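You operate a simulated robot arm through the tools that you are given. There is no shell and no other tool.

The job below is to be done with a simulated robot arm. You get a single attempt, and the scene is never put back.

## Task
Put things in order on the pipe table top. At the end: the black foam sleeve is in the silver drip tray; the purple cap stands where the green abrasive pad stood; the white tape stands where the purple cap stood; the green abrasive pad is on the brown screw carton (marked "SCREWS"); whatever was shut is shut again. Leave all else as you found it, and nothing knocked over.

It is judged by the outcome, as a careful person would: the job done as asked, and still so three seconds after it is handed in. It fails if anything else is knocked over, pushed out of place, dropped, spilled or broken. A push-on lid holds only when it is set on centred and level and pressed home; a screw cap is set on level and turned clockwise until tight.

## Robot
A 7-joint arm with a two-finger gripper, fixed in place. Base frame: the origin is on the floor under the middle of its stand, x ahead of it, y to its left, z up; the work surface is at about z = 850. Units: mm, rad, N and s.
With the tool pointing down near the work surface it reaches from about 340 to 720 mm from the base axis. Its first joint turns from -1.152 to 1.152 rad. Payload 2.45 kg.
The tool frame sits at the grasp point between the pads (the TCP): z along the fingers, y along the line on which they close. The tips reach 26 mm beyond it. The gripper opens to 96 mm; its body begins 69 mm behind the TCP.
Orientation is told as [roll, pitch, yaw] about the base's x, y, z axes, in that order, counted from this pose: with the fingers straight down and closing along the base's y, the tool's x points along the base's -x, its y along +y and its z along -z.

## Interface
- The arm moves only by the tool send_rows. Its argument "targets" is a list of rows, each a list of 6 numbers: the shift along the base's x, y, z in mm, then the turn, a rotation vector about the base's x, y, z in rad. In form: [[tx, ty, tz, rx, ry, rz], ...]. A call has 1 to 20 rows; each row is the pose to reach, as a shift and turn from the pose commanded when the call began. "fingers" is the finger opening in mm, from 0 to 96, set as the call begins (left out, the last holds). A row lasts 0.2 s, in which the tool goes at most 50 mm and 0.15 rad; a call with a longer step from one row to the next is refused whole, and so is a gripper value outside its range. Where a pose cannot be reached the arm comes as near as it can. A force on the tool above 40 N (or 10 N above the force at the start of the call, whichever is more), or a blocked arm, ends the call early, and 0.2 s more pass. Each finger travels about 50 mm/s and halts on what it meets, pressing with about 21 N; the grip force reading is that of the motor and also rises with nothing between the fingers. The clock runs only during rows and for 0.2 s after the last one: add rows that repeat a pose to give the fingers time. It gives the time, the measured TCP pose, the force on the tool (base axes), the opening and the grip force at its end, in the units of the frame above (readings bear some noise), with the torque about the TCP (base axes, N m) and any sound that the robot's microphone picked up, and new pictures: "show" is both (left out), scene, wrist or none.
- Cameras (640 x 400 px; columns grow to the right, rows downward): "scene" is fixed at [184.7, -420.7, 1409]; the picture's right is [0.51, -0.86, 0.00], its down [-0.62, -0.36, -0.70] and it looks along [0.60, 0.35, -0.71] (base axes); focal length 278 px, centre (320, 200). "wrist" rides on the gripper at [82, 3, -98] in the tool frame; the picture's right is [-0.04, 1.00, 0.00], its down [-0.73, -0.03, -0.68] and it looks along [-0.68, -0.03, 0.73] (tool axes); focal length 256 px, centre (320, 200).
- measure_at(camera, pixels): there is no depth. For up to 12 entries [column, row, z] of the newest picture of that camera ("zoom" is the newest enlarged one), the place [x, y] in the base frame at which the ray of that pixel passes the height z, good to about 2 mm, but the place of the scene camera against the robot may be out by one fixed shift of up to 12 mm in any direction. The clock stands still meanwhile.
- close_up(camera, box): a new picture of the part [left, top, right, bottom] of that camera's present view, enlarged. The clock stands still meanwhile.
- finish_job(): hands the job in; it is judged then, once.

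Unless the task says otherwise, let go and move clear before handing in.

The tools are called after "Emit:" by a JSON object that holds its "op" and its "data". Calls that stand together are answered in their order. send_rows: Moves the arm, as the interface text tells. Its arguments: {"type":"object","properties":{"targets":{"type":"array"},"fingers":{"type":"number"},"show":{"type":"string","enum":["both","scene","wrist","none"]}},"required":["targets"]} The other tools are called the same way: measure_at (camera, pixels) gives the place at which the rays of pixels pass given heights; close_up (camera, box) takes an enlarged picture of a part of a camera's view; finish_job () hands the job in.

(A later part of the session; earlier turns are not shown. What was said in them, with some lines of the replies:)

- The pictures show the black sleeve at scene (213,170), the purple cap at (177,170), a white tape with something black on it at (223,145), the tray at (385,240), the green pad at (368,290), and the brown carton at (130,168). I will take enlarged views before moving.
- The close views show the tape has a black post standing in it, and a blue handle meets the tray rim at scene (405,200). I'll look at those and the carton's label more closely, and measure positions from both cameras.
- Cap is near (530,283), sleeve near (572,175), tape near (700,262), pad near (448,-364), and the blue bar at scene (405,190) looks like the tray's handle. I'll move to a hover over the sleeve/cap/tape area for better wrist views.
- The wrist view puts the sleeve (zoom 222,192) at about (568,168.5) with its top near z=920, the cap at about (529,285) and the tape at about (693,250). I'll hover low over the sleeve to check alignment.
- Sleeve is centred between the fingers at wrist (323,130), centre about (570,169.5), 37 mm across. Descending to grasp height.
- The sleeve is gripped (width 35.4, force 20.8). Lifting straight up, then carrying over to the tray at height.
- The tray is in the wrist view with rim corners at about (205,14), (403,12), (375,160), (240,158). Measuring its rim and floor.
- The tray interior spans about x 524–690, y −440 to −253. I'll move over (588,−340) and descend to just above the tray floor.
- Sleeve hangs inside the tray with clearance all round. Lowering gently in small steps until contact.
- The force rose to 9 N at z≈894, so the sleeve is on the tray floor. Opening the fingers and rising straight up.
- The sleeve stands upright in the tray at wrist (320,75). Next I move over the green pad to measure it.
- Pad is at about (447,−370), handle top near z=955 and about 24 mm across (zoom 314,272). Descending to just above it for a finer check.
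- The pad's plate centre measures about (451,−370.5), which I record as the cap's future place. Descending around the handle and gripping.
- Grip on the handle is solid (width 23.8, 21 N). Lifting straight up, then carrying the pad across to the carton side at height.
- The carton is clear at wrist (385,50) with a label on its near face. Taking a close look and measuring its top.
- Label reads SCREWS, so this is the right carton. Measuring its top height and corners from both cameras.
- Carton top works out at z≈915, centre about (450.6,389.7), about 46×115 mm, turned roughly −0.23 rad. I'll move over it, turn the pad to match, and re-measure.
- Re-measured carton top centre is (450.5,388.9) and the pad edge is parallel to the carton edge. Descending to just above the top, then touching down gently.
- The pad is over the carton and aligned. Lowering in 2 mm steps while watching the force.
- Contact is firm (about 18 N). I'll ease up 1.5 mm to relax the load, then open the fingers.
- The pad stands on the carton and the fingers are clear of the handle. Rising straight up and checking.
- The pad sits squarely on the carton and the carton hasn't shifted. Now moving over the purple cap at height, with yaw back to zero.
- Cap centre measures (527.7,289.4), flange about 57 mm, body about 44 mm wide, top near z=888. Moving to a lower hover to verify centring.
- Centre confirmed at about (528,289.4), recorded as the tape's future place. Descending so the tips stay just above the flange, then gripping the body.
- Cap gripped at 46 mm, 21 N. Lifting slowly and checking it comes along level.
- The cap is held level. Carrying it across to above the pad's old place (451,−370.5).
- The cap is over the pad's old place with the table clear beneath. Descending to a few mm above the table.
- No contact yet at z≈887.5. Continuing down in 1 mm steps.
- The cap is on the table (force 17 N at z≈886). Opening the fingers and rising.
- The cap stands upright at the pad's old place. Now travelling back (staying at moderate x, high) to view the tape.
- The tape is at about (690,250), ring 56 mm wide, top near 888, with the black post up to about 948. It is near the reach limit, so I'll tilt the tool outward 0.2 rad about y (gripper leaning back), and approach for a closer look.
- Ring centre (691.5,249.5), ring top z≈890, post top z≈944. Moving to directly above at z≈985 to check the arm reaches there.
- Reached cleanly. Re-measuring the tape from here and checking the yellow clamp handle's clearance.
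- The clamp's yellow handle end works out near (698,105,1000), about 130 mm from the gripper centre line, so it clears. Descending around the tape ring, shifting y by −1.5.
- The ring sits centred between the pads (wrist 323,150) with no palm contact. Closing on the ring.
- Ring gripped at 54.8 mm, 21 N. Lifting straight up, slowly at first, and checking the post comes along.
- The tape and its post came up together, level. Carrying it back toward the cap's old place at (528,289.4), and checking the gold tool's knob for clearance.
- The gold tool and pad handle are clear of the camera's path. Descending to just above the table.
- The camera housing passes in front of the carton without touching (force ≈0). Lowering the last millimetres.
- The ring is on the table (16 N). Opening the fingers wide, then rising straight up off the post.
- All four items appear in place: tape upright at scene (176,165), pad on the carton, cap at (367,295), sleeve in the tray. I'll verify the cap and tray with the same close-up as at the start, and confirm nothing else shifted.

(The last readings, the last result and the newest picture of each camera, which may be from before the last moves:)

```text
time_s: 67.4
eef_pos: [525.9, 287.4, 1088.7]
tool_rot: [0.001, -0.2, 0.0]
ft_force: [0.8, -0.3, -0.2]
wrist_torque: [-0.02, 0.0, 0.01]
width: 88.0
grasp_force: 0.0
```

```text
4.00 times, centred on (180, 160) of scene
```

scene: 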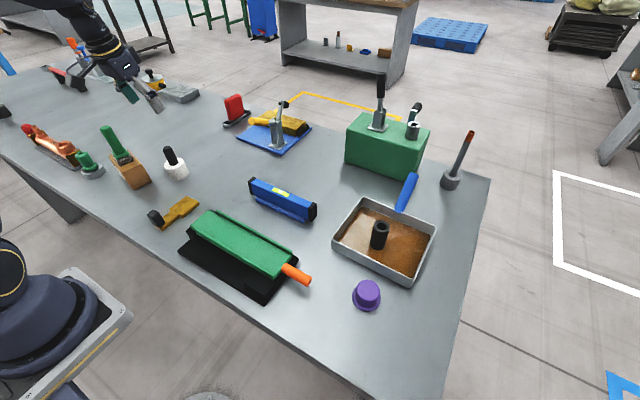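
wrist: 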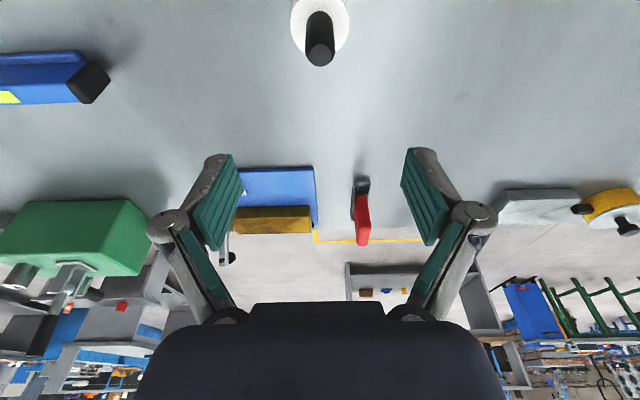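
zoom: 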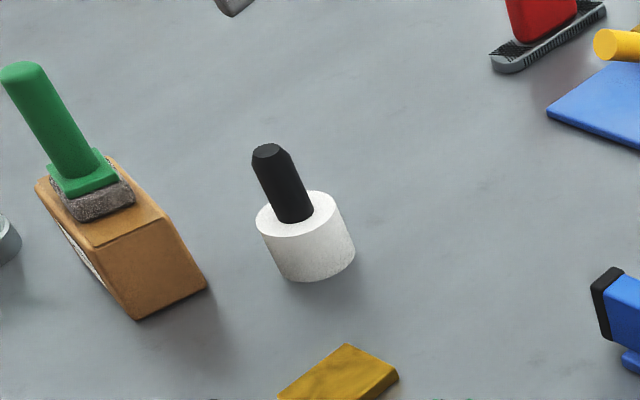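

The start and end close-ups match. The carton corners at (135,320) and (205,288) and the tray corners haven't moved. The cap's flange covers the pad's old footprint, the tape ring covers the cap's old footprint, the sleeve is upright in the tray, and the pad is steady on the carton. Nothing needed opening, and the gripper is open and well clear, so I'm handing in.

Emit:
{"op": "finish_job", "data": {}}

```text
The job is handed in.
```

The job is handed in. The last pictures, taken just before, showed everything placed as asked:

- **Black foam sleeve:** standing upright in the silver drip tray.
- **Green abrasive pad:** sitting squarely on top of the brown "SCREWS" carton.
- **Purple cap:** standing where the pad stood, within a few millimetres.
- **White tape:** standing where the cap stood, also within a few millimetres. The black post in its centre moved with it.

Nothing was opened during the job, so nothing needed shutting again. In the close-ups, the carton and tray sit exactly where they started, and I saw nothing else knocked over or moved. The gripper was open and about 200 mm above the tape at hand-in.
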